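You operate a simulated robot arm through the tools that you are given. There is no shell and no other tool. Be economical: measure what you need, move in short steps, check, and stop when the job is done.

You are at the controls of a simulated two-armed robot. One attempt, no reset.

TASK
Take the green checked cloth from the middle of the long worktop and hang it over the oven door handle.

Only the result counts: the job must be done as asked and must still hold three seconds after the hand-in. Knocking over, shifting, dropping, spilling or breaking anything else fails it. Flat cloth is picked up by pressing the open fingertips on it (5 to 10 N) and closing them slowly along it; thin cloth reads only 2 to 8 mm in the jaws.

THE ROBOT
Two 7-joint arms with two-finger parallel grippers on one trunk, on a base that drives. Base frame: it is fixed to the floor where the robot stands at the start and does not move with it; the origin is under the middle of the robot, x ahead of it, y to its left, z up; the surface under the hand at the start is at about z = 0.91. Units: m, rad, N and s.
The left shoulder is at the start at [0.05, 0.168, 1.107], the right one opposite. With the tool pointing down near the work surface each hand reaches from about 0.16 to 0.66 m from the robot's upright axis, wherever it stands, measured 20 degrees to its own side. Places, roughly: green checked cloth [0.5, 0.2, 0.9]. Payload 1.57 kg a hand.
The tool frame of a hand sits at the grasp point between the pads (the TCP): z along the fingers, y along the line on which they close. The tips reach 0.03 m beyond it. The gripper opens to 0.08 m. The fingers are 0.017 m wide and 0.012 m thick; the gripper's body (0.04 by 0.082 m) begins 0.08 m behind the TCP.
Orientation is told as [roll, pitch, yaw] about the base's x, y, z axes, in that order, counted from this pose: with the fingers straight down and closing along the base's y, the tool's x points along the base's -x, its y along +y and its z along -z.

THE INTERFACE
- The arms move only by the tool play_rows. It takes "left_commands", "right_commands" or both (then of equal length, played together; a hand with none holds still); each is a list of rows, each a list of 7 numbers: the shift along the base's x, y, z in units of 25 mm (1.0 is 25 mm), then the turn, a rotation vector about the base's x, y, z in units of 5 degrees (1.0 is 5 degrees), then the opening, from 0 (shut) to 1 (fully open). In form: [[dx, dy, dz, rx, ry, rz, gripper], ...]. A call has 1 to 20 rows; each row shifts and turns the commanded pose from where the row before left it. A call with a number of a shift or a turn outside -1 to 1 is refused whole. Each row takes 0.2 s and may step no farther than 0.05 m and 0.15 rad from the row before; otherwise, or with a gripper value out of range, the whole call is refused. Where a pose cannot be reached the arm comes as near as it can. A force on the tool above 40 N (or 10 N above the force at the start of the call, whichever is more), or a blocked arm, ends the call early, and 0.2 s more pass. The fingers move at their own pace (about 0.045 m/s each) and stop on an object; they squeeze with about 21 N. The grip force told is the motor's: it shows also when the fingers shut on nothing. Time passes only in rows, and 0.2 s behind the last, so rows that do not move let the fingers close. The reply holds the time, the measured pose of the TCP, the force on the tool along the base axes, the opening and the grip force, in the units named above and with some noise, with the torque about the TCP (base axes, N m) and any sound that the robot's microphone picked up.
- Cameras (640 x 400 px; columns grow to the right, rows downward): "scene" is now at [0.1127, -0.0422, 1.3099]; the picture's right is [-0.47, -0.89, 0.00], its down [-0.58, 0.31, -0.75] and it looks along [0.67, -0.35, -0.66] (base axes); focal length 214 px, centre (320, 200). "left" rides on the left gripper at [0.072, 0.007, -0.122] in its tool frame; the picture's right is [-0.09, 1.00, 0.00], its down [-0.84, -0.08, -0.54] and it looks along [-0.54, -0.05, 0.84] (tool axes); focal length 238 px, centre (320, 200). "right" rides on the right gripper at [0.072, -0.007, -0.122] in its tool frame; the picture's right is [0.09, 1.00, 0.00], its down [-0.84, 0.08, -0.54] and it looks along [-0.54, 0.05, 0.84] (tool axes); focal length 238 px, centre (320, 200). There is no depth. A picture from a camera that has moved, and an enlarged one, comes with that camera's place and axes in the base frame and with its lens.
- camera(camera): a new picture of that camera. It takes no simulated time.
- slide_trunk(by): slides the trunk up (or, below 0, down) by that many m; the arms and the scene camera ride with it, the base frame stays. It gives what a move gives, with no picture.
- base_move(legs): drives the robot by 1 to 6 legs, each [ahead, left, turn to the left] in m, m and rad, along the robot's own axes; the way and the turn of a leg run together, so that a leg with both is an arc; at most 1.5 m and 3.142 rad a leg. The arms and the cameras ride along, it lands a little off, and it stops where it bumps. It gives what a move gives.
- head_to(pan, tilt): turns the head with the scene camera to pan (to the left, within 1.396 rad either way) and tilt (down, from -0.506 to 1.204), counted from straight ahead of the robot. It gives what a move gives.
- enlarge(camera, box): a new picture of the part [left, top, right, bottom] of that camera's present view, enlarged. It takes no simulated time.
- job_done(): hands the job in; it is judged then, once.

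Work in short steps. Places have to be worked out from the pictures, the camera data and where the tool is seen: move nearer, look again, correct. Check each grasp and each placing, and mend what went wrong. You have 120 turns and 108 pictures in all, those below and enlarged ones among them. Open the grippers and draw the arms clear of the work before you hand the job in, unless the task says otherwise; then end with one line.

The tools are called after ">>>" as a command line: name --argument value ..., lists and objects as JSON in quotes. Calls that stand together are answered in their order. play_rows: Moves the arms, as the interface text tells. Its arguments: {"type":"object","properties":{"left_commands":{"type":"array","items":{"type":"array","items":{"type":"number"}}},"right_commands":{"type":"array","items":{"type":"array","items":{"type":"number"}}}},"required":[]} The other tools are called the same way: slide_trunk (by) slides the trunk up or down; base_move (legs) drives the base; head_to (pan, tilt) turns the head that bears the scene camera; camera (camera) takes a picture; enlarge (camera, box) takes an enlarged picture of a part of a camera's view; job_done () hands the job in.

At the start:

```text
time: 0.0
left_tool_pos: [0.4098, -0.0153, 1.1373]
left_tool_rot: [0.0, -0.001, 0.003]
left_wrist_force: [0.3, -0.3, -0.4]
left_moment: [-0.03, -0.04, 0.0]
left_finger_gap: 0.08
left_grasp_force: 0.1
right_tool_pos: [0.3423, -0.3986, 1.0578]
right_tool_rot: [0.001, 0.0, 0.001]
right_wrist_force: [0.1, -0.7, -0.1]
right_moment: [0.01, 0.01, 0.01]
right_finger_gap: 0.0801
right_grasp_force: 0.0
trunk travel left (down, up): [-0.275, 0.168]
robot x, y, heading: [-0.002, 0.0001, -0.002]
head pan, tilt: [-0.483, 0.717]
```

scene: 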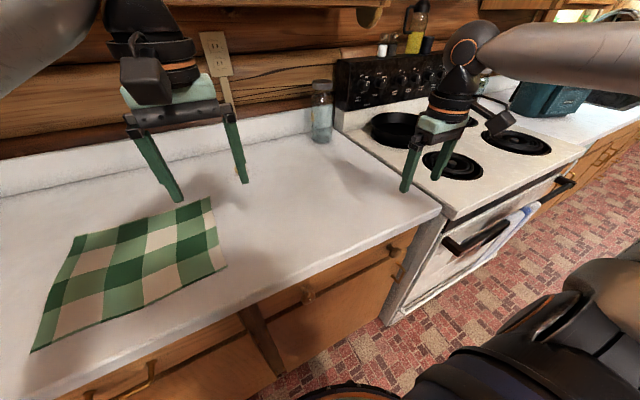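
right: 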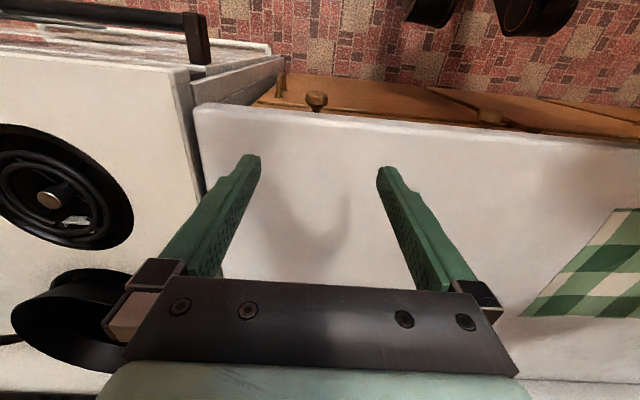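
left: 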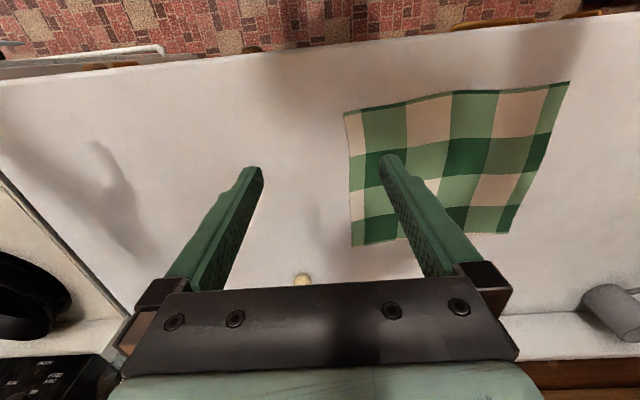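

I estimate the cloth lies at x 0.41–0.68, y 0.02–0.32. Before choosing a plan I'll look closely at the oven handle.

>>> head_to --pan -1.1 --tilt 0.75

>>> camera --camera "scene"

>>> enlarge --camera "right" --box '[0, 0, 320, 200]'

```text
time: 1.0
left_tool_pos: [0.411, -0.0165, 1.1377]
left_tool_rot: [0.0, 0.0, 0.002]
left_wrist_force: [-0.4, -0.1, -0.3]
left_moment: [-0.02, 0.02, 0.02]
left_finger_gap: 0.0801
left_grasp_force: 0.1
right_tool_pos: [0.3421, -0.3995, 1.0573]
right_tool_rot: [-0.001, -0.001, 0.0]
right_wrist_force: [-0.9, 0.1, 1.0]
right_moment: [0.02, -0.02, 0.01]
right_finger_gap: 0.0799
right_grasp_force: 0.1
trunk travel left (down, up): [-0.275, 0.168]
robot x, y, heading: [0.0005, 0.0003, 0.002]
head pan, tilt: [-1.1, 0.75]
```

```text
104 pictures are left
camera scene: at [0.0758, -0.0768, 1.3071], right [-0.89, -0.45, 0.0], down [-0.31, 0.61, -0.73], along [0.33, -0.65, -0.68], focal length 214 px, centre (320, 200)
```

scene: 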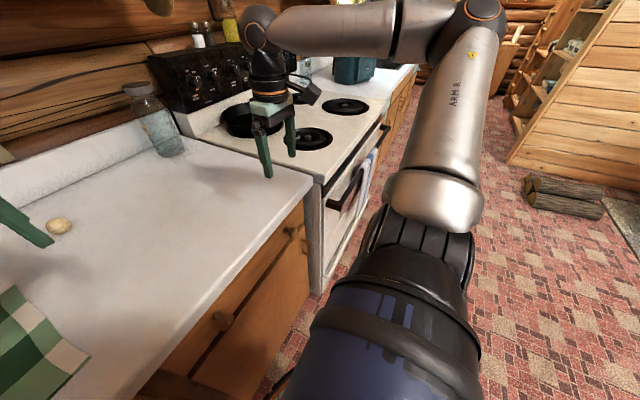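

```text
2.00 times, centred on (160, 100) of right
camera zoom: at [0.2704, -0.4062, 1.1804], right [-0.09, 1.0, 0.0], down [0.84, 0.08, 0.54], along [0.54, 0.05, -0.84], focal length 477 px, centre (640, 400)
```

zoom: 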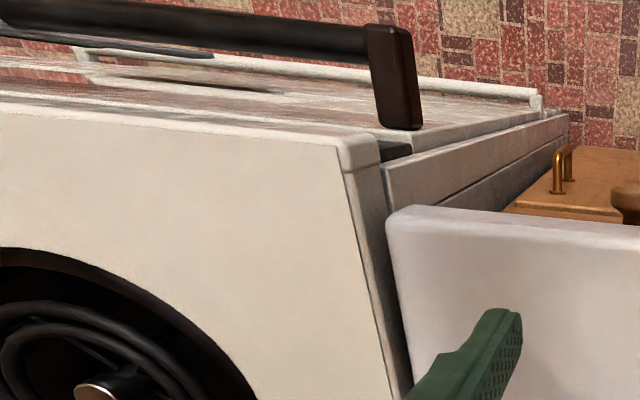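

I need finer pixels to triangulate the handle, so I'll zoom the scene view on the handle area.

>>> enlarge --camera "scene" --box '[280, 90, 440, 290]'

```text
2.00 times, centred on (360, 190) of scene
camera zoom: at [0.0758, -0.0768, 1.3071], right [-0.89, -0.45, 0.0], down [-0.31, 0.61, -0.73], along [0.33, -0.65, -0.68], focal length 429 px, centre (240, 220)
```

zoom: 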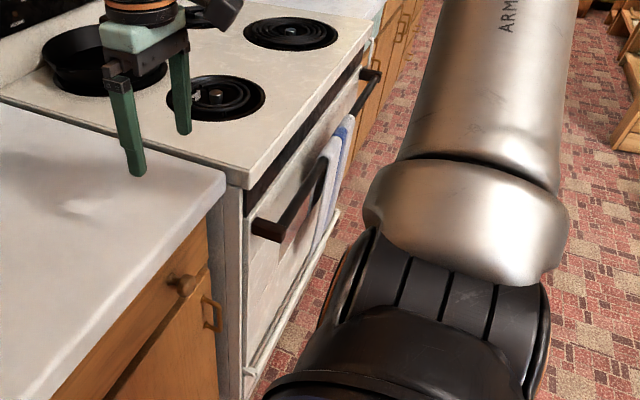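

Triangulation puts the handle's outer face near x≈0.25 and z≈0.77, running from y≈-0.59 to -1.25, with a towel on its middle. I'll pinch the cloth a few cm inside its right edge with the fingers closing along x, so I turn the left hand by −90° over that spot.

>>> play_rows --left_commands '[[0.3, 0.2, -0.2, 0, 0, -1, 1], [0.3, 0.2, -0.2, 0, 0, -1, 1], [0.3, 0.2, -0.2, 0, 0, -1, 1], [0.3, 0.2, -0.2, 0, 0, -1, 1], [0.3, 0.2, -0.2, 0, 0, -1, 1], [0.3, 0.2, -0.2, 0, 0, -1, 1], [0.3, 0.2, -0.2, 0, 0, -1, 1], [0.3, 0.2, -0.2, 0, 0, -1, 1], [0.3, 0.2, -0.2, 0, 0, -1, 1], [0.3, 0.2, -0.2, 0, 0, -1, 1], [0.3, 0.2, -0.2, 0, 0, -1, 1], [0.3, 0.2, -0.2, 0, 0, -1, 1], [0.3, 0.2, -0.2, 0, 0, -1, 1], [0.3, 0.2, -0.2, 0, 0, -1, 1], [0.3, 0.2, -0.2, 0, 0, -1, 1], [0.3, 0.2, -0.2, 0, 0, -1, 1], [0.3, 0.2, -0.2, 0, 0, -1, 1], [0.3, 0.2, -0.2, 0, 0, -1, 1]]'

>>> head_to --pan 0.2 --tilt 0.75

>>> camera --camera "scene"

>>> camera --camera "left"

```text
time: 4.8
left_tool_pos: [0.5446, 0.0739, 1.0458]
left_tool_rot: [0.0, 0.0, -1.571]
left_wrist_force: [-0.5, 0.0, 0.3]
left_moment: [0.0, -0.02, -0.02]
left_finger_gap: 0.08
left_grasp_force: 0.0
right_tool_pos: [0.3426, -0.4, 1.0578]
right_tool_rot: [0.0, 0.0, 0.0]
right_wrist_force: [-0.6, -0.6, -0.3]
right_moment: [0.0, -0.03, 0.03]
right_finger_gap: 0.0802
right_grasp_force: 0.1
trunk travel left (down, up): [-0.275, 0.168]
robot x, y, heading: [0.0014, 0.0019, 0.002]
head pan, tilt: [-1.1, 0.75]
```

```text
time: 6.3
left_tool_pos: [0.5456, 0.0741, 1.0471]
left_tool_rot: [0.0, 0.0, -1.57]
left_wrist_force: [-0.5, 0.0, -0.4]
left_moment: [-0.04, 0.04, -0.01]
left_finger_gap: 0.08
left_grasp_force: 0.1
right_tool_pos: [0.3419, -0.4005, 1.0577]
right_tool_rot: [0.0, 0.001, -0.001]
right_wrist_force: [0.5, -0.4, 0.2]
right_moment: [0.02, 0.03, 0.0]
right_finger_gap: 0.0798
right_grasp_force: 0.1
trunk travel left (down, up): [-0.275, 0.168]
robot x, y, heading: [0.0007, 0.0012, 0.002]
head pan, tilt: [0.201, 0.75]
```

```text
101 pictures are left
camera scene: at [0.1193, 0.0135, 1.3071], right [0.2, -0.98, 0.0], down [-0.67, -0.14, -0.73], along [0.72, 0.15, -0.68], focal length 214 px, centre (320, 200)
```

scene: 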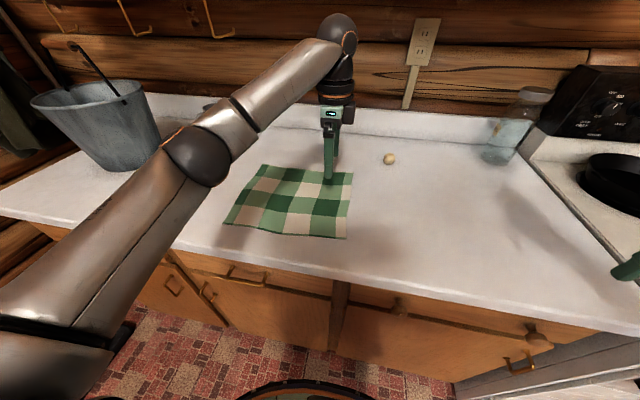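

```text
100 pictures are left
camera left: at [0.5537, 0.1463, 1.1699], right [1.0, -0.09, 0.0], down [-0.08, -0.84, 0.54], along [-0.05, -0.54, -0.84], focal length 238 px, centre (320, 200)
```

left: 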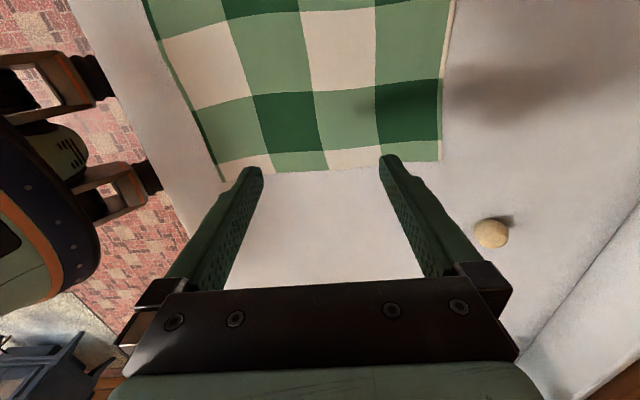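

The cloth's right edge is at y≈0.022 and its middle at x≈0.55, so the hand is 5 cm inside the edge. I descend nearly to contact.

>>> play_rows --left_commands '[[0.04, 0, -0.9, 0, 0, 0, 1], [0.04, 0, -0.9, 0, 0, 0, 1], [0, 0, -0.9, 0, 0, 0, 1], [0, 0, -0.7, 0, 0, 0, 1], [0, 0, -0.3, 0, 0, 0, 1], [0, 0, -0.15, 0, 0, 0, 1], [0, 0, 0, 0, 0, 0, 1]]'

>>> camera --camera "left"

```text
time: 7.9
left_tool_pos: [0.5479, 0.0754, 0.9503]
left_tool_rot: [0.0, 0.0, -1.569]
left_wrist_force: [0.0, -0.2, -0.1]
left_moment: [0.04, 0.02, 0.01]
left_finger_gap: 0.08
left_grasp_force: 0.2
right_tool_pos: [0.3429, -0.3994, 1.0579]
right_tool_rot: [-0.001, 0.0, 0.0]
right_wrist_force: [0.7, 0.4, 0.1]
right_moment: [0.01, -0.01, 0.02]
right_finger_gap: 0.0797
right_grasp_force: 0.1
trunk travel left (down, up): [-0.275, 0.168]
robot x, y, heading: [0.0017, 0.0014, -0.002]
head pan, tilt: [0.201, 0.75]
```

```text
99 pictures are left
camera left: at [0.556, 0.1464, 1.0732], right [1.0, -0.09, 0.0], down [-0.08, -0.84, 0.54], along [-0.05, -0.54, -0.84], focal length 238 px, centre (320, 200)
```

left: 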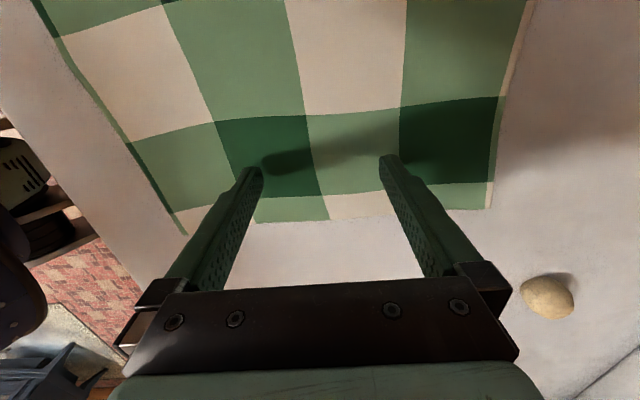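

Fingertips are over the cloth with about 1 cm to go. I press down in fine steps until I read 5–10 N.

>>> play_rows --left_commands '[[0, 0, -0.12, 0, 0, 0, 1], [0, 0, -0.12, 0, 0, 0, 1], [0, 0, 0, 0, 0, 0, 1]]'

```text
time: 8.7
left_tool_pos: [0.5475, 0.075, 0.9442]
left_tool_rot: [0.001, 0.0, -1.569]
left_wrist_force: [0.1, -0.1, 0.9]
left_moment: [-0.02, 0.01, -0.01]
left_finger_gap: 0.08
left_grasp_force: 0.1
right_tool_pos: [0.3428, -0.3989, 1.0579]
right_tool_rot: [0.001, 0.0, 0.002]
right_wrist_force: [0.1, 0.1, -0.3]
right_moment: [-0.01, -0.02, 0.01]
right_finger_gap: 0.0803
right_grasp_force: 0.0
trunk travel left (down, up): [-0.275, 0.168]
robot x, y, heading: [-0.0018, -0.0021, 0.002]
head pan, tilt: [0.201, 0.75]
```

No contact force yet, so I go down further.

>>> play_rows --left_commands '[[0, 0, -0.12, 0, 0, 0, 1], [0, 0, 0, 0, 0, 0, 1]]'

```text
time: 9.3
left_tool_pos: [0.5479, 0.0738, 0.9418]
left_tool_rot: [-0.001, -0.002, -1.568]
left_wrist_force: [0.8, -0.7, 0.0]
left_moment: [0.01, -0.01, 0.02]
left_finger_gap: 0.0799
left_grasp_force: 0.1
right_tool_pos: [0.3418, -0.4002, 1.057]
right_tool_rot: [0.0, 0.001, 0.001]
right_wrist_force: [0.0, -1.0, 0.7]
right_moment: [0.01, 0.01, 0.02]
right_finger_gap: 0.0799
right_grasp_force: 0.1
trunk travel left (down, up): [-0.275, 0.168]
robot x, y, heading: [0.0002, 0.0001, -0.004]
head pan, tilt: [0.201, 0.75]
```

Still free; another small step.

>>> play_rows --left_commands '[[0, 0, -0.12, 0, 0, 0, 1], [0, 0, 0, 0, 0, 0, 1]]'

```text
time: 9.9
left_tool_pos: [0.5472, 0.0746, 0.9412]
left_tool_rot: [0.004, -0.002, -1.569]
left_wrist_force: [2.0, 1.1, 17.8]
left_moment: [0.08, 0.78, -0.07]
left_finger_gap: 0.0788
left_grasp_force: 0.0
right_tool_pos: [0.341, -0.3995, 1.0587]
right_tool_rot: [0.001, -0.002, -0.001]
right_wrist_force: [-0.4, 1.6, -0.4]
right_moment: [0.0, -0.02, 0.02]
right_finger_gap: 0.0803
right_grasp_force: 0.0
trunk travel left (down, up): [-0.275, 0.168]
robot x, y, heading: [0.0007, -0.0031, -0.0]
head pan, tilt: [0.201, 0.75]
```

Contact gives 17.8 N, which is too much. I ease up about 1.5 mm and check.

>>> play_rows --left_commands '[[0, 0, 0.06, 0, 0, 0, 1], [0, 0, 0, 0, 0, 0, 1]]'

```text
time: 10.5
left_tool_pos: [0.546, 0.0735, 0.9412]
left_tool_rot: [0.001, -0.001, -1.568]
left_wrist_force: [2.2, 1.5, 17.1]
left_moment: [0.05, 0.62, -0.07]
left_finger_gap: 0.079
left_grasp_force: 0.1
right_tool_pos: [0.3394, -0.4001, 1.058]
right_tool_rot: [0.0, -0.002, 0.002]
right_wrist_force: [0.3, 1.3, -0.1]
right_moment: [0.0, 0.01, 0.01]
right_finger_gap: 0.0801
right_grasp_force: 0.0
trunk travel left (down, up): [-0.275, 0.168]
robot x, y, heading: [-0.0015, -0.0005, 0.002]
head pan, tilt: [0.201, 0.75]
```

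Still 17 N, so I raise it a bit more.

>>> play_rows --left_commands '[[0, 0, 0.03, 0, 0, 0, 1], [0, 0, 0, 0, 0, 0, 1]]'

```text
time: 11.1
left_tool_pos: [0.5468, 0.0744, 0.9407]
left_tool_rot: [0.001, 0.0, -1.57]
left_wrist_force: [1.7, 1.1, 12.4]
left_moment: [0.07, 0.25, -0.04]
left_finger_gap: 0.0792
left_grasp_force: 0.0
right_tool_pos: [0.3413, -0.3993, 1.0586]
right_tool_rot: [0.0, -0.001, -0.001]
right_wrist_force: [-0.1, -1.0, 0.6]
right_moment: [-0.03, -0.02, 0.01]
right_finger_gap: 0.0799
right_grasp_force: 0.0
trunk travel left (down, up): [-0.275, 0.168]
robot x, y, heading: [0.0008, 0.0028, -0.001]
head pan, tilt: [0.201, 0.75]
```

12 N now; a touch more up, then I start closing slowly.

>>> play_rows --left_commands '[[0, 0, 0.025, 0, 0, 0, 1], [0, 0, 0, 0, 0, 0, 0.95], [0, 0, 0, 0, 0, 0, 0.9], [0, 0, 0, 0, 0, 0, 0.85], [0, 0, 0, 0, 0, 0, 0.8]]'

>>> camera --camera "left"

```text
time: 12.3
left_tool_pos: [0.5472, 0.0743, 0.9407]
left_tool_rot: [0.0, 0.001, -1.569]
left_wrist_force: [-0.1, -0.2, 6.3]
left_moment: [-0.02, -0.03, 0.0]
left_finger_gap: 0.0646
left_grasp_force: 0.2
right_tool_pos: [0.3425, -0.4006, 1.0591]
right_tool_rot: [-0.001, 0.001, 0.001]
right_wrist_force: [-0.7, -0.2, 0.7]
right_moment: [0.05, 0.07, 0.0]
right_finger_gap: 0.08
right_grasp_force: 0.1
trunk travel left (down, up): [-0.275, 0.168]
robot x, y, heading: [0.0019, -0.0038, -0.005]
head pan, tilt: [0.201, 0.75]
```

```text
98 pictures are left
camera left: at [0.5555, 0.1462, 1.0639], right [1.0, -0.09, 0.0], down [-0.08, -0.84, 0.54], along [-0.05, -0.54, -0.84], focal length 238 px, centre (320, 200)
```

left: 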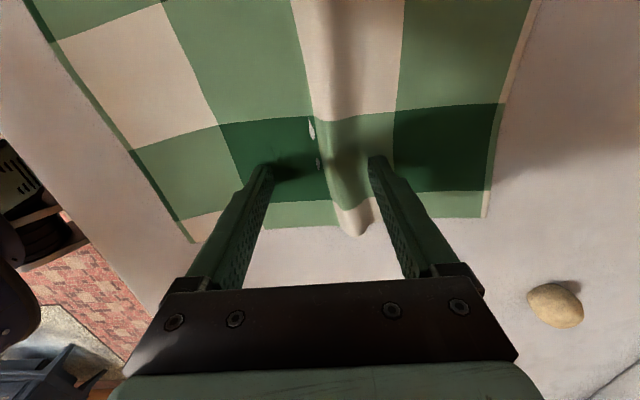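

A ridge is forming at 6 N. I keep closing slowly.

>>> play_rows --left_commands '[[0, 0, 0, 0, 0, 0, 0.74], [0, 0, 0, 0, 0, 0, 0.68], [0, 0, 0, 0, 0, 0, 0.62], [0, 0, 0, 0, 0, 0, 0.56], [0, 0, 0, 0, 0, 0, 0.5], [0, 0, 0, 0, 0, 0, 0.44], [0, 0, 0, 0, 0, 0, 0.38]]'

>>> camera --camera "left"

```text
time: 13.9
left_tool_pos: [0.5475, 0.0754, 0.9423]
left_tool_rot: [-0.001, 0.001, -1.569]
left_wrist_force: [-0.2, -0.5, 2.7]
left_moment: [-0.01, 0.0, -0.01]
left_finger_gap: 0.0296
left_grasp_force: 0.0
right_tool_pos: [0.3414, -0.3998, 1.057]
right_tool_rot: [-0.001, 0.0, 0.0]
right_wrist_force: [0.3, 0.1, -0.9]
right_moment: [0.01, 0.02, -0.01]
right_finger_gap: 0.0799
right_grasp_force: 0.1
trunk travel left (down, up): [-0.275, 0.168]
robot x, y, heading: [-0.0012, -0.005, 0.003]
head pan, tilt: [0.201, 0.75]
```

```text
97 pictures are left
camera left: at [0.5557, 0.1463, 1.064], right [1.0, -0.09, 0.0], down [-0.08, -0.84, 0.54], along [-0.05, -0.54, -0.84], focal length 238 px, centre (320, 200)
```

left: 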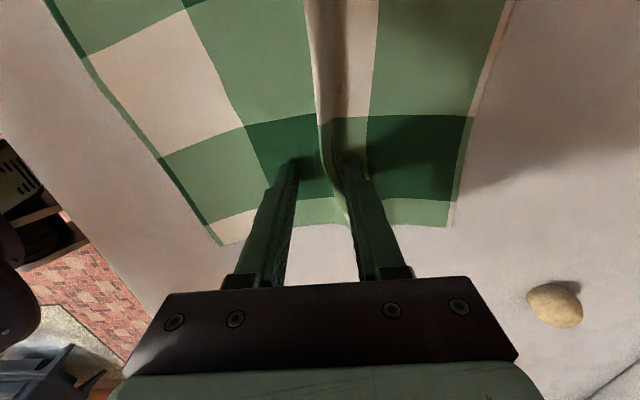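

The ridge is between the fingers. I keep a little downforce and close fully.

>>> play_rows --left_commands '[[0, 0, -0.03, 0, 0, 0, 0.32], [0, 0, 0, 0, 0, 0, 0.26], [0, 0, 0, 0, 0, 0, 0.2], [0, 0, 0, 0, 0, 0, 0.14], [0, 0, 0, 0, 0, 0, 0.08], [0, 0, 0, 0, 0, 0, 0], [0, 0, 0, 0, 0, 0, 0], [0, 0, 0, 0, 0, 0, 0]]'

>>> camera --camera "left"

```text
time: 15.7
left_tool_pos: [0.5471, 0.0745, 0.9405]
left_tool_rot: [0.003, 0.0, -1.569]
left_wrist_force: [0.8, 0.0, 11.7]
left_moment: [0.04, 0.01, 0.06]
left_finger_gap: 0.0022
left_grasp_force: 21.3
right_tool_pos: [0.3405, -0.3994, 1.0584]
right_tool_rot: [0.001, -0.003, 0.002]
right_wrist_force: [-0.1, 0.7, 0.1]
right_moment: [0.01, 0.0, -0.02]
right_finger_gap: 0.0798
right_grasp_force: 0.1
trunk travel left (down, up): [-0.275, 0.168]
robot x, y, heading: [0.0046, -0.0021, 0.001]
head pan, tilt: [0.201, 0.75]
```

```text
96 pictures are left
camera left: at [0.5552, 0.1462, 1.0639], right [1.0, -0.09, 0.0], down [-0.08, -0.84, 0.54], along [-0.05, -0.54, -0.84], focal length 238 px, centre (320, 200)
```

left: 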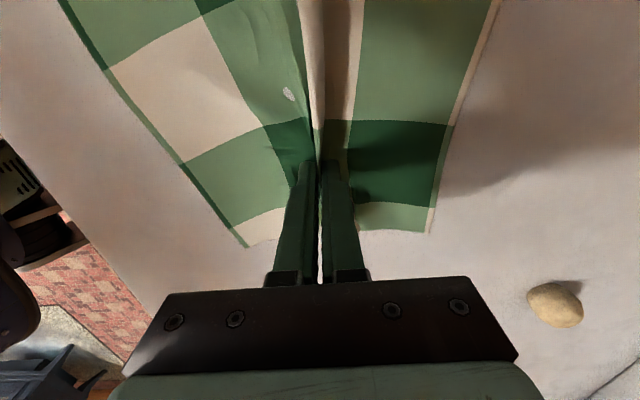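

The gap reads 2.2 mm, which fits thin cloth. I lift gently about 0.25 m.

>>> play_rows --left_commands '[[0, 0, 0.2, 0, 0, 0, 0], [0, 0, 0.4, 0, 0, 0, 0], [-0.2, 0, 0.6, 0, 0, 0, 0], [-0.2, 0, 0.8, 0, 0, 0, 0], [-0.2, 0, 0.8, 0, 0, 0, 0], [-0.2, 0, 0.8, 0, 0, 0, 0], [-0.2, 0, 0.8, 0, 0, 0, 0], [-0.2, 0, 0.8, 0, 0, 0, 0], [-0.2, 0, 0.8, 0, 0, 0, 0], [-0.2, 0, 0.8, 0, 0, 0, 0], [-0.2, 0, 0.8, 0, 0, 0, 0], [-0.2, 0, 0.8, 0, 0, 0, 0], [-0.2, 0, 0.6, 0, 0, 0, 0], [0, 0, 0.3, 0, 0, 0, 0], [0, 0, 0, 0, 0, 0, 0]]'

>>> camera --camera "left"

>>> camera --camera "scene"

```text
time: 18.9
left_tool_pos: [0.493, 0.0739, 1.1724]
left_tool_rot: [0.001, 0.001, -1.57]
left_wrist_force: [0.6, -0.2, -0.1]
left_moment: [0.0, -0.03, -0.01]
left_finger_gap: 0.0024
left_grasp_force: 20.5
right_tool_pos: [0.3429, -0.3986, 1.0579]
right_tool_rot: [-0.001, 0.001, 0.0]
right_wrist_force: [-0.8, 0.0, 0.2]
right_moment: [0.03, -0.02, 0.0]
right_finger_gap: 0.08
right_grasp_force: 0.0
trunk travel left (down, up): [-0.275, 0.168]
robot x, y, heading: [-0.0001, -0.0006, -0.003]
head pan, tilt: [0.201, 0.75]
```

```text
95 pictures are left
camera left: at [0.5009, 0.1452, 1.2958], right [1.0, -0.09, 0.0], down [-0.08, -0.84, 0.54], along [-0.05, -0.54, -0.84], focal length 238 px, centre (320, 200)
```

left: 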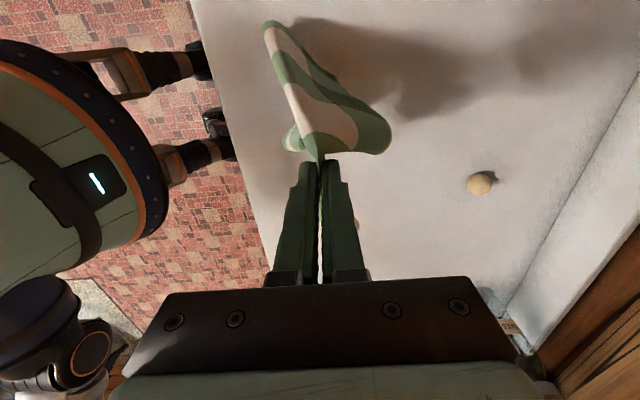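

```text
94 pictures are left
camera scene: at [0.1193, 0.0136, 1.3071], right [0.2, -0.98, 0.0], down [-0.67, -0.14, -0.73], along [0.72, 0.15, -0.68], focal length 214 px, centre (320, 200)
```

scene: 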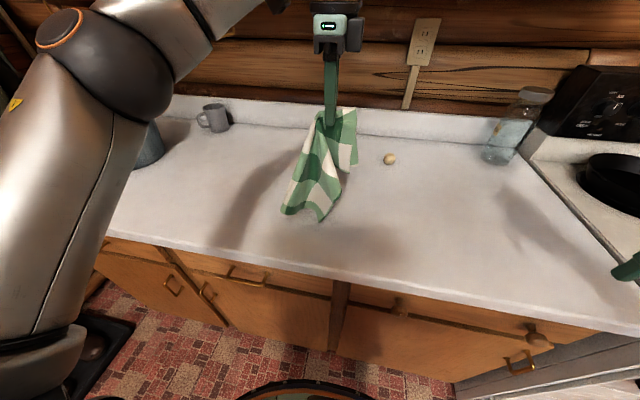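

The cloth is held and hangs free. I raise the trunk for clearance, then turn the hand back to yaw 0 and draw it toward the robot.

>>> slide_trunk --by 0.1

>>> play_rows --left_commands '[[-0.2, 0, 0, 0, 0, 1, 0], [-0.2, 0, 0, 0, 0, 1, 0], [-0.2, 0, 0, 0, 0, 1, 0], [-0.2, 0, 0, 0, 0, 1, 0], [-0.2, 0, 0, 0, 0, 1, 0], [-0.2, 0, 0, 0, 0, 1, 0], [-0.2, 0, 0, 0, 0, 1, 0], [-0.2, 0, 0, 0, 0, 1, 0], [-0.2, 0, 0, 0, 0, 1, 0], [-0.2, 0, 0, 0, 0, 1, 0], [-0.2, 0, 0, 0, 0, 1, 0], [-0.2, 0, 0, 0, 0, 1, 0], [-0.2, 0, 0, 0, 0, 1, 0], [-0.2, 0, 0, 0, 0, 1, 0], [-0.2, 0, 0, 0, 0, 1, 0], [-0.2, 0, 0, 0, 0, 1, 0], [-0.2, 0, 0, 0, 0, 1, 0], [-0.2, 0, 0, 0, 0, 1, 0]]'

>>> camera --camera "scene"

```text
time: 20.2
left_tool_pos: [0.4922, 0.0742, 1.2731]
left_tool_rot: [-0.001, 0.0, -1.569]
left_wrist_force: [-0.3, 0.8, -0.4]
left_moment: [-0.01, -0.02, 0.02]
left_finger_gap: 0.0024
left_grasp_force: 21.1
right_tool_pos: [0.3425, -0.3982, 1.1581]
right_tool_rot: [-0.001, 0.0, 0.0]
right_wrist_force: [-0.5, 0.0, -1.0]
right_moment: [0.0, 0.04, 0.0]
right_finger_gap: 0.0799
right_grasp_force: 0.1
trunk travel left (down, up): [-0.375, 0.068]
robot x, y, heading: [-0.0, -0.0002, -0.004]
head pan, tilt: [0.201, 0.75]
```

```text
time: 24.0
left_tool_pos: [0.4019, 0.073, 1.2736]
left_tool_rot: [0.0, 0.0, 0.003]
left_wrist_force: [0.3, 0.1, 0.5]
left_moment: [0.0, 0.03, -0.01]
left_finger_gap: 0.0021
left_grasp_force: 21.1
right_tool_pos: [0.3423, -0.3986, 1.157]
right_tool_rot: [0.002, 0.001, -0.001]
right_wrist_force: [0.1, 0.2, 0.9]
right_moment: [0.01, 0.02, -0.02]
right_finger_gap: 0.0801
right_grasp_force: 0.0
trunk travel left (down, up): [-0.375, 0.068]
robot x, y, heading: [-0.0027, 0.0008, 0.0]
head pan, tilt: [0.201, 0.75]
```

```text
93 pictures are left
camera scene: at [0.1192, 0.0136, 1.4071], right [0.2, -0.98, 0.0], down [-0.67, -0.14, -0.73], along [0.72, 0.15, -0.68], focal length 214 px, centre (320, 200)
```

scene: 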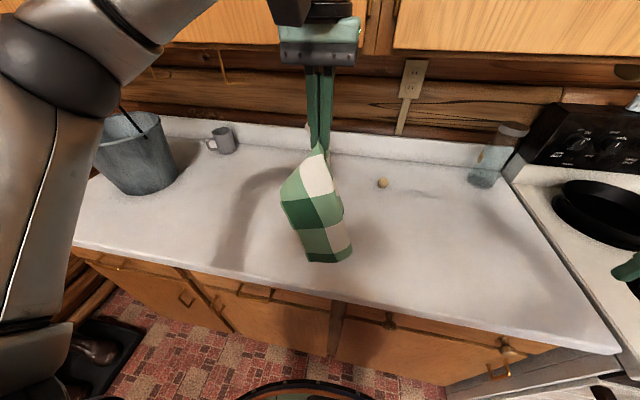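

The cloth hangs with its wide face toward me and the flap behind. I back off 0.15 m, drive right 0.55 m and look at the handle.

>>> base_move --legs '[[-0.15, 0, 0], [0, -0.55, 0]]'

>>> head_to --pan -0.4 --tilt 0.8

>>> camera --camera "scene"

>>> camera --camera "right"

```text
time: 30.3
left_tool_pos: [0.2536, -0.4783, 1.2741]
left_tool_rot: [-0.002, 0.002, 0.003]
left_wrist_force: [-0.8, 0.4, 0.1]
left_moment: [-0.05, -0.01, -0.02]
left_finger_gap: 0.0021
left_grasp_force: 21.0
right_tool_pos: [0.1958, -0.9503, 1.1584]
right_tool_rot: [0.0, 0.001, 0.003]
right_wrist_force: [0.6, 0.2, -1.2]
right_moment: [0.01, 0.01, -0.01]
right_finger_gap: 0.0799
right_grasp_force: 0.1
trunk travel left (down, up): [-0.375, 0.068]
robot x, y, heading: [-0.1478, -0.5512, 0.0]
head pan, tilt: [0.201, 0.75]
```

```text
time: 31.3
left_tool_pos: [0.2535, -0.4772, 1.2728]
left_tool_rot: [-0.001, 0.001, 0.006]
left_wrist_force: [-0.5, 0.3, -1.0]
left_moment: [-0.02, -0.05, -0.02]
left_finger_gap: 0.0023
left_grasp_force: 21.2
right_tool_pos: [0.1964, -0.9513, 1.1593]
right_tool_rot: [0.0, 0.001, 0.004]
right_wrist_force: [0.0, 0.2, -0.3]
right_moment: [0.01, 0.0, -0.03]
right_finger_gap: 0.0802
right_grasp_force: 0.0
trunk travel left (down, up): [-0.375, 0.068]
robot x, y, heading: [-0.1448, -0.551, 0.001]
head pan, tilt: [-0.4, 0.799]
```

```text
92 pictures are left
camera scene: at [-0.0353, -0.5866, 1.4031], right [-0.39, -0.92, 0.0], down [-0.66, 0.28, -0.7], along [0.64, -0.27, -0.72], focal length 214 px, centre (320, 200)
```

scene: 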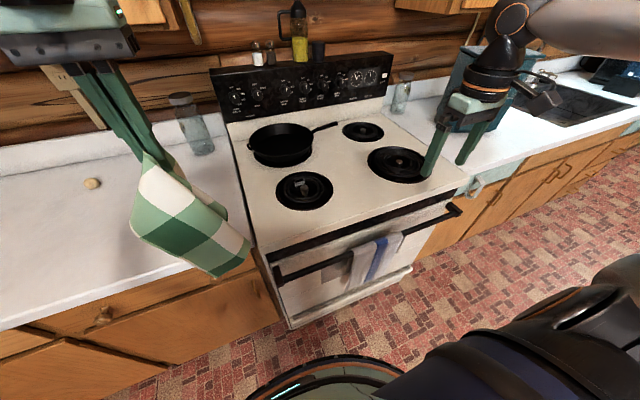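

```text
91 pictures are left
camera right: at [0.124, -0.958, 1.2804], right [-0.1, 1.0, 0.0], down [0.84, 0.08, 0.54], along [0.54, 0.05, -0.84], focal length 238 px, centre (320, 200)
```

right: 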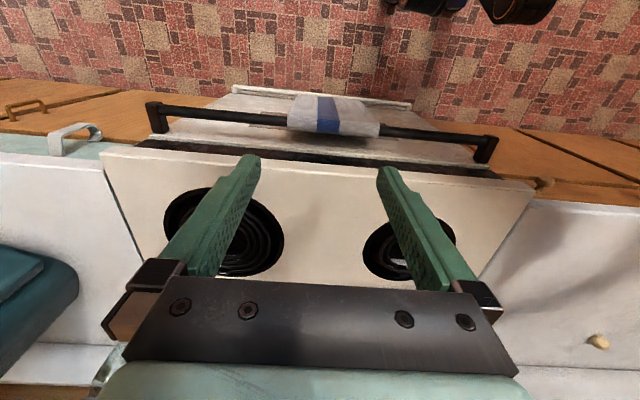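

The right camera sees the handle and towel from above; I zoom there.

>>> enlarge --camera "right" --box '[130, 70, 530, 200]'

>>> enlarge --camera "scene" --box '[250, 190, 480, 330]'

```text
1.60 times, centred on (330, 135) of right
camera zoom: at [0.124, -0.958, 1.2804], right [-0.1, 1.0, 0.0], down [0.84, 0.08, 0.54], along [0.54, 0.05, -0.84], focal length 381 px, centre (304, 304)
```

zoom: 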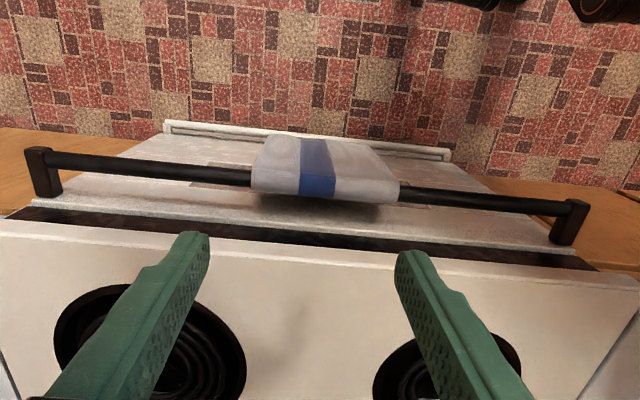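

```text
2.78 times, centred on (365, 260) of scene
camera zoom: at [-0.0353, -0.5866, 1.4031], right [-0.39, -0.92, 0.0], down [-0.66, 0.28, -0.7], along [0.64, -0.27, -0.72], focal length 597 px, centre (195, 33)
```

zoom: 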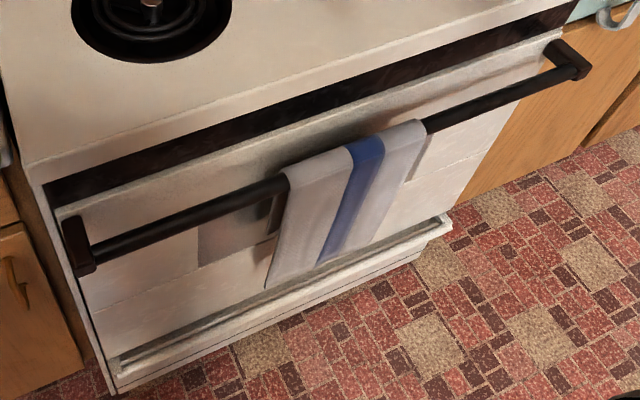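

Triangulated bar: axis x≈0.25, z≈0.80, from y −0.59 to −1.265, with the towel at y −0.825…−1.014 and the door face at x≈0.30. I'll use the free left span, centred on y≈−0.71. First I drive right 0.28 m and raise the right hand.

>>> base_move --legs '[[0, -0.28, 0]]'

>>> play_rows --right_commands '[[-0.2, 0, 0.9, 0, 0, 0, 1], [-0.2, 0, 0.9, 0, 0, 0, 1], [-0.2, 0, 0.9, 0, 0, 0, 1], [-0.2, 0, 0.9, 0, 0, 0, 1], [-0.2, 0, 0.9, 0, 0, 0, 1], [-0.2, 0, 0.9, 0, 0, 0, 1], [0, 0, 0.9, 0, 0, 0, 1], [0, 0, 0.9, 0, 0, 0, 1], [0, 0, 0, 0, 0, 0, 1]]'

>>> head_to --pan 0.4 --tilt 0.75

>>> camera --camera "scene"

>>> camera --camera "left"

```text
time: 34.4
left_tool_pos: [0.2549, -0.7542, 1.2721]
left_tool_rot: [0.0, 0.001, 0.005]
left_wrist_force: [0.2, 0.0, 0.2]
left_moment: [0.02, 0.03, -0.01]
left_finger_gap: 0.0021
left_grasp_force: 20.9
right_tool_pos: [0.1962, -1.2277, 1.1578]
right_tool_rot: [0.001, 0.0, 0.003]
right_wrist_force: [0.9, 0.0, 0.0]
right_moment: [0.02, 0.0, -0.01]
right_finger_gap: 0.0799
right_grasp_force: 0.0
trunk travel left (down, up): [-0.375, 0.068]
robot x, y, heading: [-0.1476, -0.8274, -0.002]
head pan, tilt: [-0.4, 0.799]
```

```text
time: 36.4
left_tool_pos: [0.2546, -0.7546, 1.2724]
left_tool_rot: [-0.001, 0.001, 0.007]
left_wrist_force: [1.2, -0.2, 0.6]
left_moment: [0.0, 0.0, -0.01]
left_finger_gap: 0.0022
left_grasp_force: 21.1
right_tool_pos: [0.1654, -1.2287, 1.3384]
right_tool_rot: [0.001, 0.001, 0.002]
right_wrist_force: [1.1, 0.1, -0.3]
right_moment: [-0.02, 0.02, 0.01]
right_finger_gap: 0.08
right_grasp_force: 0.0
trunk travel left (down, up): [-0.375, 0.068]
robot x, y, heading: [-0.1472, -0.8331, 0.002]
head pan, tilt: [-0.4, 0.799]
```

```text
time: 37.5
left_tool_pos: [0.2561, -0.7535, 1.2739]
left_tool_rot: [0.001, 0.0, 0.007]
left_wrist_force: [-0.2, 0.8, 0.4]
left_moment: [0.01, -0.01, -0.02]
left_finger_gap: 0.002
left_grasp_force: 20.4
right_tool_pos: [0.1661, -1.2279, 1.3381]
right_tool_rot: [0.001, 0.0, 0.003]
right_wrist_force: [0.2, 0.2, 0.1]
right_moment: [-0.01, 0.02, 0.03]
right_finger_gap: 0.0799
right_grasp_force: 0.0
trunk travel left (down, up): [-0.375, 0.068]
robot x, y, heading: [-0.1484, -0.8302, 0.001]
head pan, tilt: [0.4, 0.75]
```

```text
88 pictures are left
camera scene: at [-0.0325, -0.8001, 1.4071], right [0.39, -0.92, 0.0], down [-0.63, -0.27, -0.73], along [0.67, 0.29, -0.68], focal length 214 px, centre (320, 200)
```

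scene: 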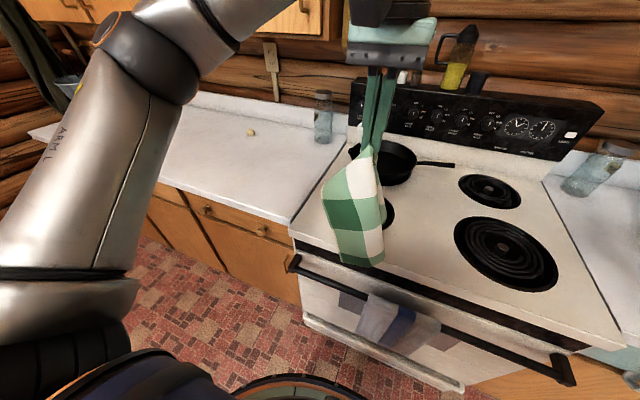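

```text
87 pictures are left
camera left: at [0.1852, -0.7487, 1.396], right [0.09, 1.0, 0.0], down [0.84, -0.07, 0.54], along [0.54, -0.05, -0.84], focal length 238 px, centre (320, 200)
```

left: 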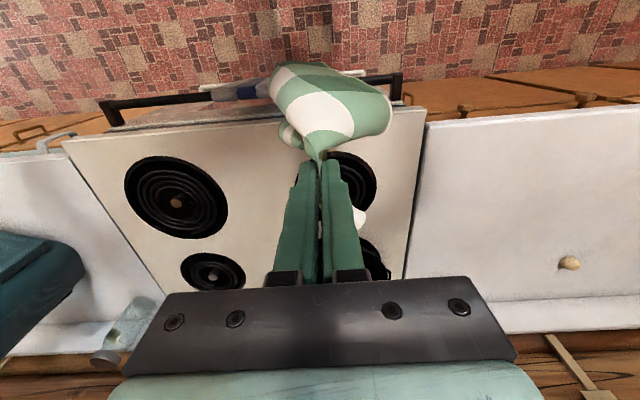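

I bring the hand to the robot side of the bar (x≈0.17, y≈−0.71) and tilt it 12° so the fingers lean forward, then lower the trunk.

>>> play_rows --left_commands '[[-0.5, 0.3, 0, 0, -0.4, 0, 0], [-0.5, 0.3, 0, 0, -0.4, 0, 0], [-0.5, 0.3, 0, 0, -0.4, 0, 0], [-0.5, 0.3, 0, 0, -0.4, 0, 0], [-0.5, 0.3, 0, 0, -0.4, 0, 0], [-0.5, 0.3, 0, 0, -0.4, 0, 0], [-0.4, 0.1, 0, 0, 0, 0, 0], [0, 0, 0, 0, 0, 0, 0]]'

>>> slide_trunk --by -0.2

>>> camera --camera "scene"

```text
time: 39.3
left_tool_pos: [0.1695, -0.7069, 1.2726]
left_tool_rot: [-0.001, -0.21, 0.005]
left_wrist_force: [0.4, -0.1, -0.1]
left_moment: [-0.03, -0.01, 0.01]
left_finger_gap: 0.0023
left_grasp_force: 20.9
right_tool_pos: [0.1661, -1.2287, 1.3379]
right_tool_rot: [0.0, 0.0, 0.005]
right_wrist_force: [-0.1, -0.4, -0.9]
right_moment: [-0.03, 0.03, 0.02]
right_finger_gap: 0.0802
right_grasp_force: 0.1
trunk travel left (down, up): [-0.375, 0.068]
robot x, y, heading: [-0.1426, -0.8304, -0.003]
head pan, tilt: [0.4, 0.75]
```

```text
time: 41.5
left_tool_pos: [0.1694, -0.7069, 1.0736]
left_tool_rot: [-0.002, -0.208, 0.006]
left_wrist_force: [0.2, -0.2, 0.3]
left_moment: [0.0, -0.02, -0.07]
left_finger_gap: 0.0022
left_grasp_force: 20.9
right_tool_pos: [0.1651, -1.2288, 1.1376]
right_tool_rot: [0.0, -0.001, 0.004]
right_wrist_force: [0.6, 0.3, -1.1]
right_moment: [0.0, 0.0, -0.01]
right_finger_gap: 0.0797
right_grasp_force: 0.1
trunk travel left (down, up): [-0.175, 0.268]
robot x, y, heading: [-0.1463, -0.8262, 0.003]
head pan, tilt: [0.4, 0.75]
```

```text
86 pictures are left
camera scene: at [-0.0326, -0.8001, 1.2072], right [0.39, -0.92, 0.0], down [-0.63, -0.27, -0.73], along [0.67, 0.29, -0.68], focal length 214 px, centre (320, 200)
```

scene: 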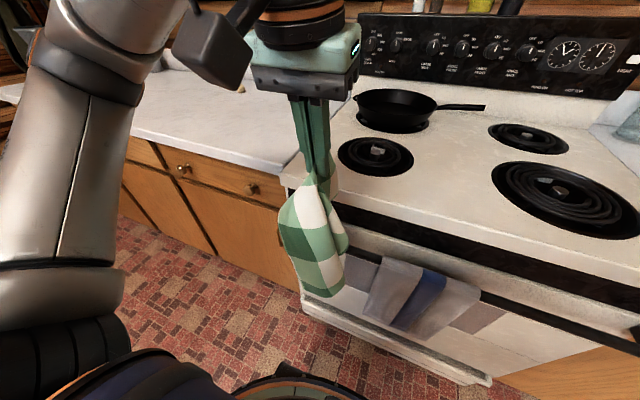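

Clear so far. I lower a little more by trunk and arm so the fingertips are ~7 cm above bar level while still in front of it.

>>> slide_trunk --by -0.05

>>> play_rows --left_commands '[[0, 0, -0.8, 0, 0, 0, 0], [0, 0, -0.8, 0, 0, 0, 0], [0, 0, -0.8, 0, 0, 0, 0], [0, 0, -0.8, 0, 0, 0, 0], [0, 0, -0.8, 0, 0, 0, 0], [0, 0, -0.4, 0, 0, 0, 0], [0, 0, 0, 0, 0, 0, 0]]'

>>> camera --camera "scene"

>>> camera --camera "left"

>>> camera --camera "right"

```text
time: 42.4
left_tool_pos: [0.1698, -0.7069, 1.0239]
left_tool_rot: [-0.001, -0.21, 0.006]
left_wrist_force: [0.0, -0.4, 0.7]
left_moment: [0.0, -0.01, -0.04]
left_finger_gap: 0.0023
left_grasp_force: 20.9
right_tool_pos: [0.1652, -1.2279, 1.0868]
right_tool_rot: [-0.001, -0.001, 0.004]
right_wrist_force: [0.9, 0.0, 0.5]
right_moment: [-0.03, -0.01, -0.01]
right_finger_gap: 0.08
right_grasp_force: 0.0
trunk travel left (down, up): [-0.125, 0.318]
robot x, y, heading: [-0.1473, -0.8305, 0.001]
head pan, tilt: [0.4, 0.75]
```

```text
time: 44.0
left_tool_pos: [0.1692, -0.7053, 0.9143]
left_tool_rot: [-0.002, -0.21, 0.004]
left_wrist_force: [-0.3, -0.3, -0.4]
left_moment: [0.02, -0.03, -0.02]
left_finger_gap: 0.0021
left_grasp_force: 21.1
right_tool_pos: [0.1661, -1.2289, 1.0871]
right_tool_rot: [0.001, 0.0, 0.004]
right_wrist_force: [0.4, -0.1, -0.1]
right_moment: [0.0, 0.02, -0.02]
right_finger_gap: 0.0797
right_grasp_force: 0.1
trunk travel left (down, up): [-0.125, 0.318]
robot x, y, heading: [-0.1459, -0.8322, 0.004]
head pan, tilt: [0.4, 0.75]
```

```text
85 pictures are left
camera scene: at [-0.0325, -0.8001, 1.1571], right [0.39, -0.92, 0.0], down [-0.63, -0.27, -0.73], along [0.67, 0.29, -0.68], focal length 214 px, centre (320, 200)
```

scene: 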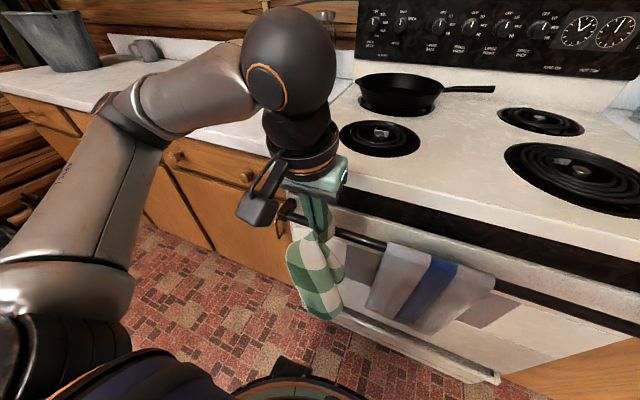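

```text
84 pictures are left
camera left: at [0.0761, -0.7003, 1.0188], right [0.08, 1.0, 0.02], down [0.71, -0.07, 0.7], along [0.7, -0.05, -0.71], focal length 238 px, centre (320, 200)
```

left: 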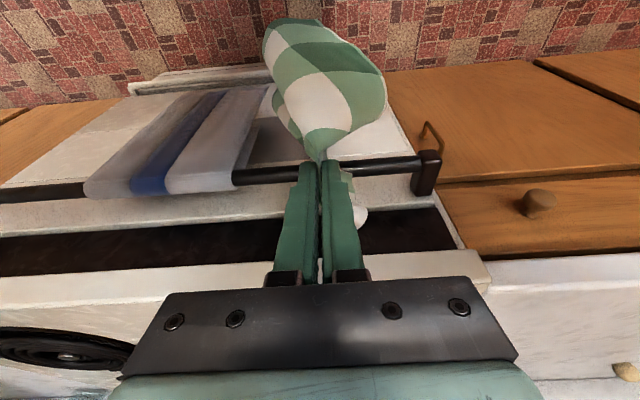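

```text
83 pictures are left
camera right: at [0.0943, -1.2353, 1.2105], right [-0.1, 1.0, 0.0], down [0.84, 0.08, 0.54], along [0.54, 0.05, -0.84], focal length 238 px, centre (320, 200)
```

right: 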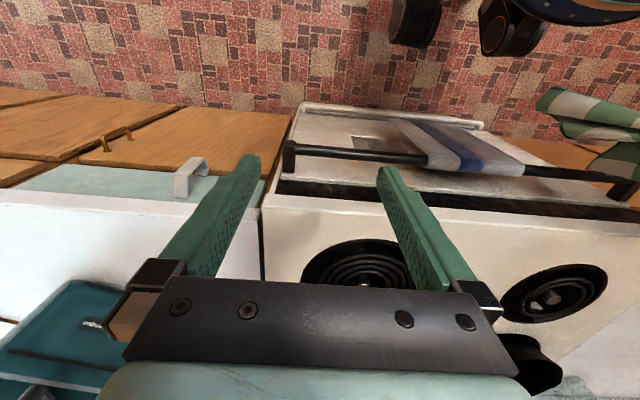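

Cloth hangs in front with the flap behind the fingers. I move forward over the bar to x≈0.276.

>>> play_rows --left_commands '[[0.4, 0, 0.1, 0, 0, 0, 0], [0.4, 0, 0.1, 0, 0, 0, 0], [0.4, 0, 0, 0, 0, 0, 0], [0.4, 0, 0, 0, 0, 0, 0], [0.4, 0, 0, 0, 0, 0, 0], [0.4, 0, 0, 0, 0, 0, 0], [0.4, 0, 0, 0, 0, 0, 0], [0.4, 0, 0, 0, 0, 0, 0], [0.4, 0, 0, 0, 0, 0, 0], [0.4, 0, 0, 0, 0, 0, 0], [0.2, 0, 0, 0, 0, 0, 0], [0, 0, 0, 0, 0, 0, 0]]'

>>> camera --camera "scene"

>>> camera --camera "left"

```text
time: 46.6
left_tool_pos: [0.2756, -0.7075, 0.9178]
left_tool_rot: [-0.001, -0.209, 0.005]
left_wrist_force: [-0.2, 0.4, 0.8]
left_moment: [-0.01, 0.04, -0.02]
left_finger_gap: 0.0022
left_grasp_force: 21.1
right_tool_pos: [0.166, -1.2275, 1.0888]
right_tool_rot: [0.001, 0.0, 0.004]
right_wrist_force: [0.0, -0.3, 0.5]
right_moment: [0.0, -0.06, 0.02]
right_finger_gap: 0.0799
right_grasp_force: 0.1
trunk travel left (down, up): [-0.125, 0.318]
robot x, y, heading: [-0.1486, -0.8285, 0.003]
head pan, tilt: [0.4, 0.75]
```

```text
82 pictures are left
camera scene: at [-0.0325, -0.8001, 1.1571], right [0.39, -0.92, 0.0], down [-0.63, -0.27, -0.73], along [0.67, 0.29, -0.68], focal length 214 px, centre (320, 200)
```

scene: 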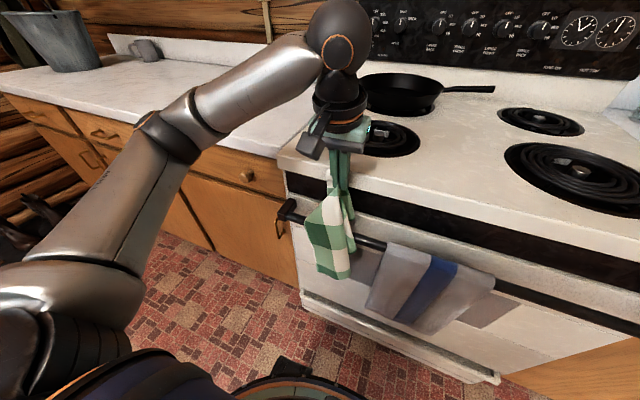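

```text
81 pictures are left
camera left: at [0.1814, -0.7004, 1.0236], right [0.08, 1.0, 0.02], down [0.71, -0.07, 0.7], along [0.7, -0.05, -0.71], focal length 238 px, centre (320, 200)
```

left: 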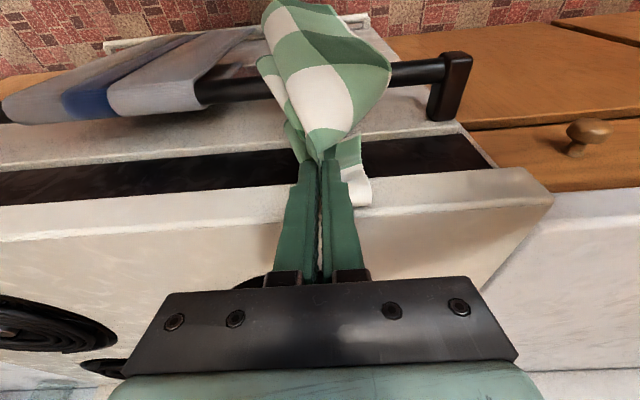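

The main part is in front of the bar, the flap behind. I zoom to check whether the flap is catching on the stovetop lip.

>>> enlarge --camera "left" --box '[240, 90, 440, 230]'

>>> enlarge --camera "scene" --box '[260, 120, 400, 300]'

```text
2.86 times, centred on (340, 160) of left
camera zoom: at [0.1814, -0.7004, 1.0236], right [0.08, 1.0, 0.02], down [0.71, -0.07, 0.7], along [0.7, -0.05, -0.71], focal length 681 px, centre (263, 314)
```

zoom: 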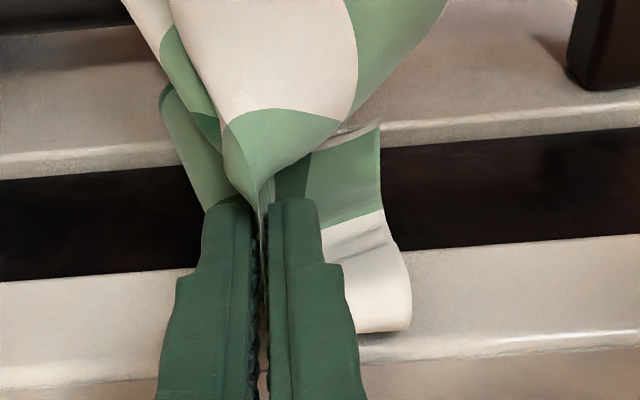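

```text
2.22 times, centred on (330, 210) of scene
camera zoom: at [-0.0325, -0.8001, 1.1571], right [0.39, -0.92, 0.0], down [-0.63, -0.27, -0.73], along [0.67, 0.29, -0.68], focal length 477 px, centre (298, 178)
```

zoom: 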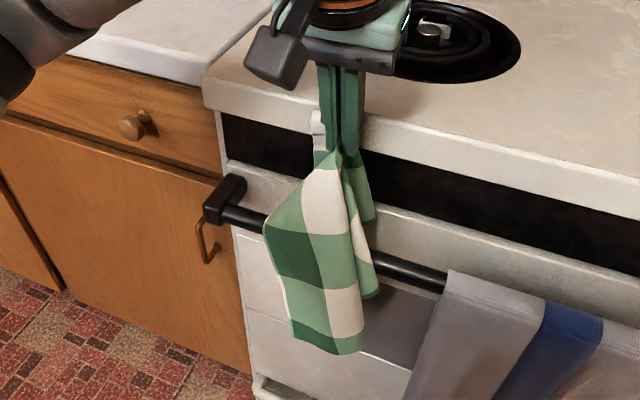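

The flap's left corner leans against the stove fascia; lowering should drag it down. I go down 6 cm and look.

>>> play_rows --left_commands '[[0, 0, -0.4, 0, 0, 0, 0], [0, 0, -0.4, 0, 0, 0, 0], [0, 0, -0.4, 0, 0, 0, 0], [0, 0, -0.4, 0, 0, 0, 0], [0, 0, -0.4, 0, 0, 0, 0], [0, 0, -0.4, 0, 0, 0, 0], [0, 0, 0, 0, 0, 0, 0]]'

>>> enlarge --camera "left" --box '[220, 50, 460, 230]'

>>> enlarge --camera "scene" --box '[260, 120, 400, 300]'

```text
time: 48.2
left_tool_pos: [0.275, -0.708, 0.858]
left_tool_rot: [-0.002, -0.208, 0.004]
left_wrist_force: [0.2, 0.8, 0.6]
left_moment: [0.01, 0.03, -0.02]
left_finger_gap: 0.0022
left_grasp_force: 20.4
right_tool_pos: [0.1664, -1.2291, 1.0874]
right_tool_rot: [-0.001, 0.0, 0.003]
right_wrist_force: [0.3, -0.7, 0.1]
right_moment: [0.0, 0.01, -0.04]
right_finger_gap: 0.0802
right_grasp_force: 0.0
trunk travel left (down, up): [-0.125, 0.318]
robot x, y, heading: [-0.1437, -0.8341, 0.007]
head pan, tilt: [0.4, 0.75]
```

```text
2.22 times, centred on (340, 140) of left
camera zoom: at [0.181, -0.7007, 0.963], right [0.08, 1.0, 0.02], down [0.71, -0.07, 0.7], along [0.7, -0.05, -0.71], focal length 530 px, centre (276, 333)
```

zoom: 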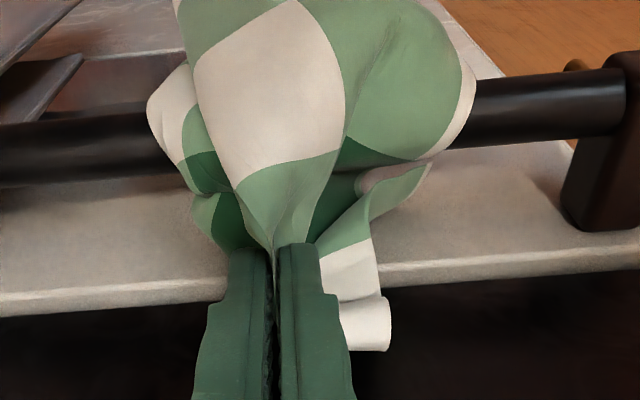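

```text
2.22 times, centred on (330, 210) of scene
camera zoom: at [-0.0325, -0.8001, 1.1571], right [0.39, -0.92, 0.0], down [-0.63, -0.27, -0.73], along [0.67, 0.29, -0.68], focal length 477 px, centre (298, 178)
```

zoom: 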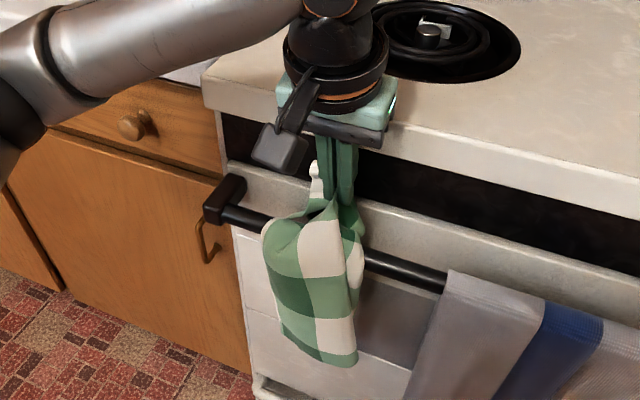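

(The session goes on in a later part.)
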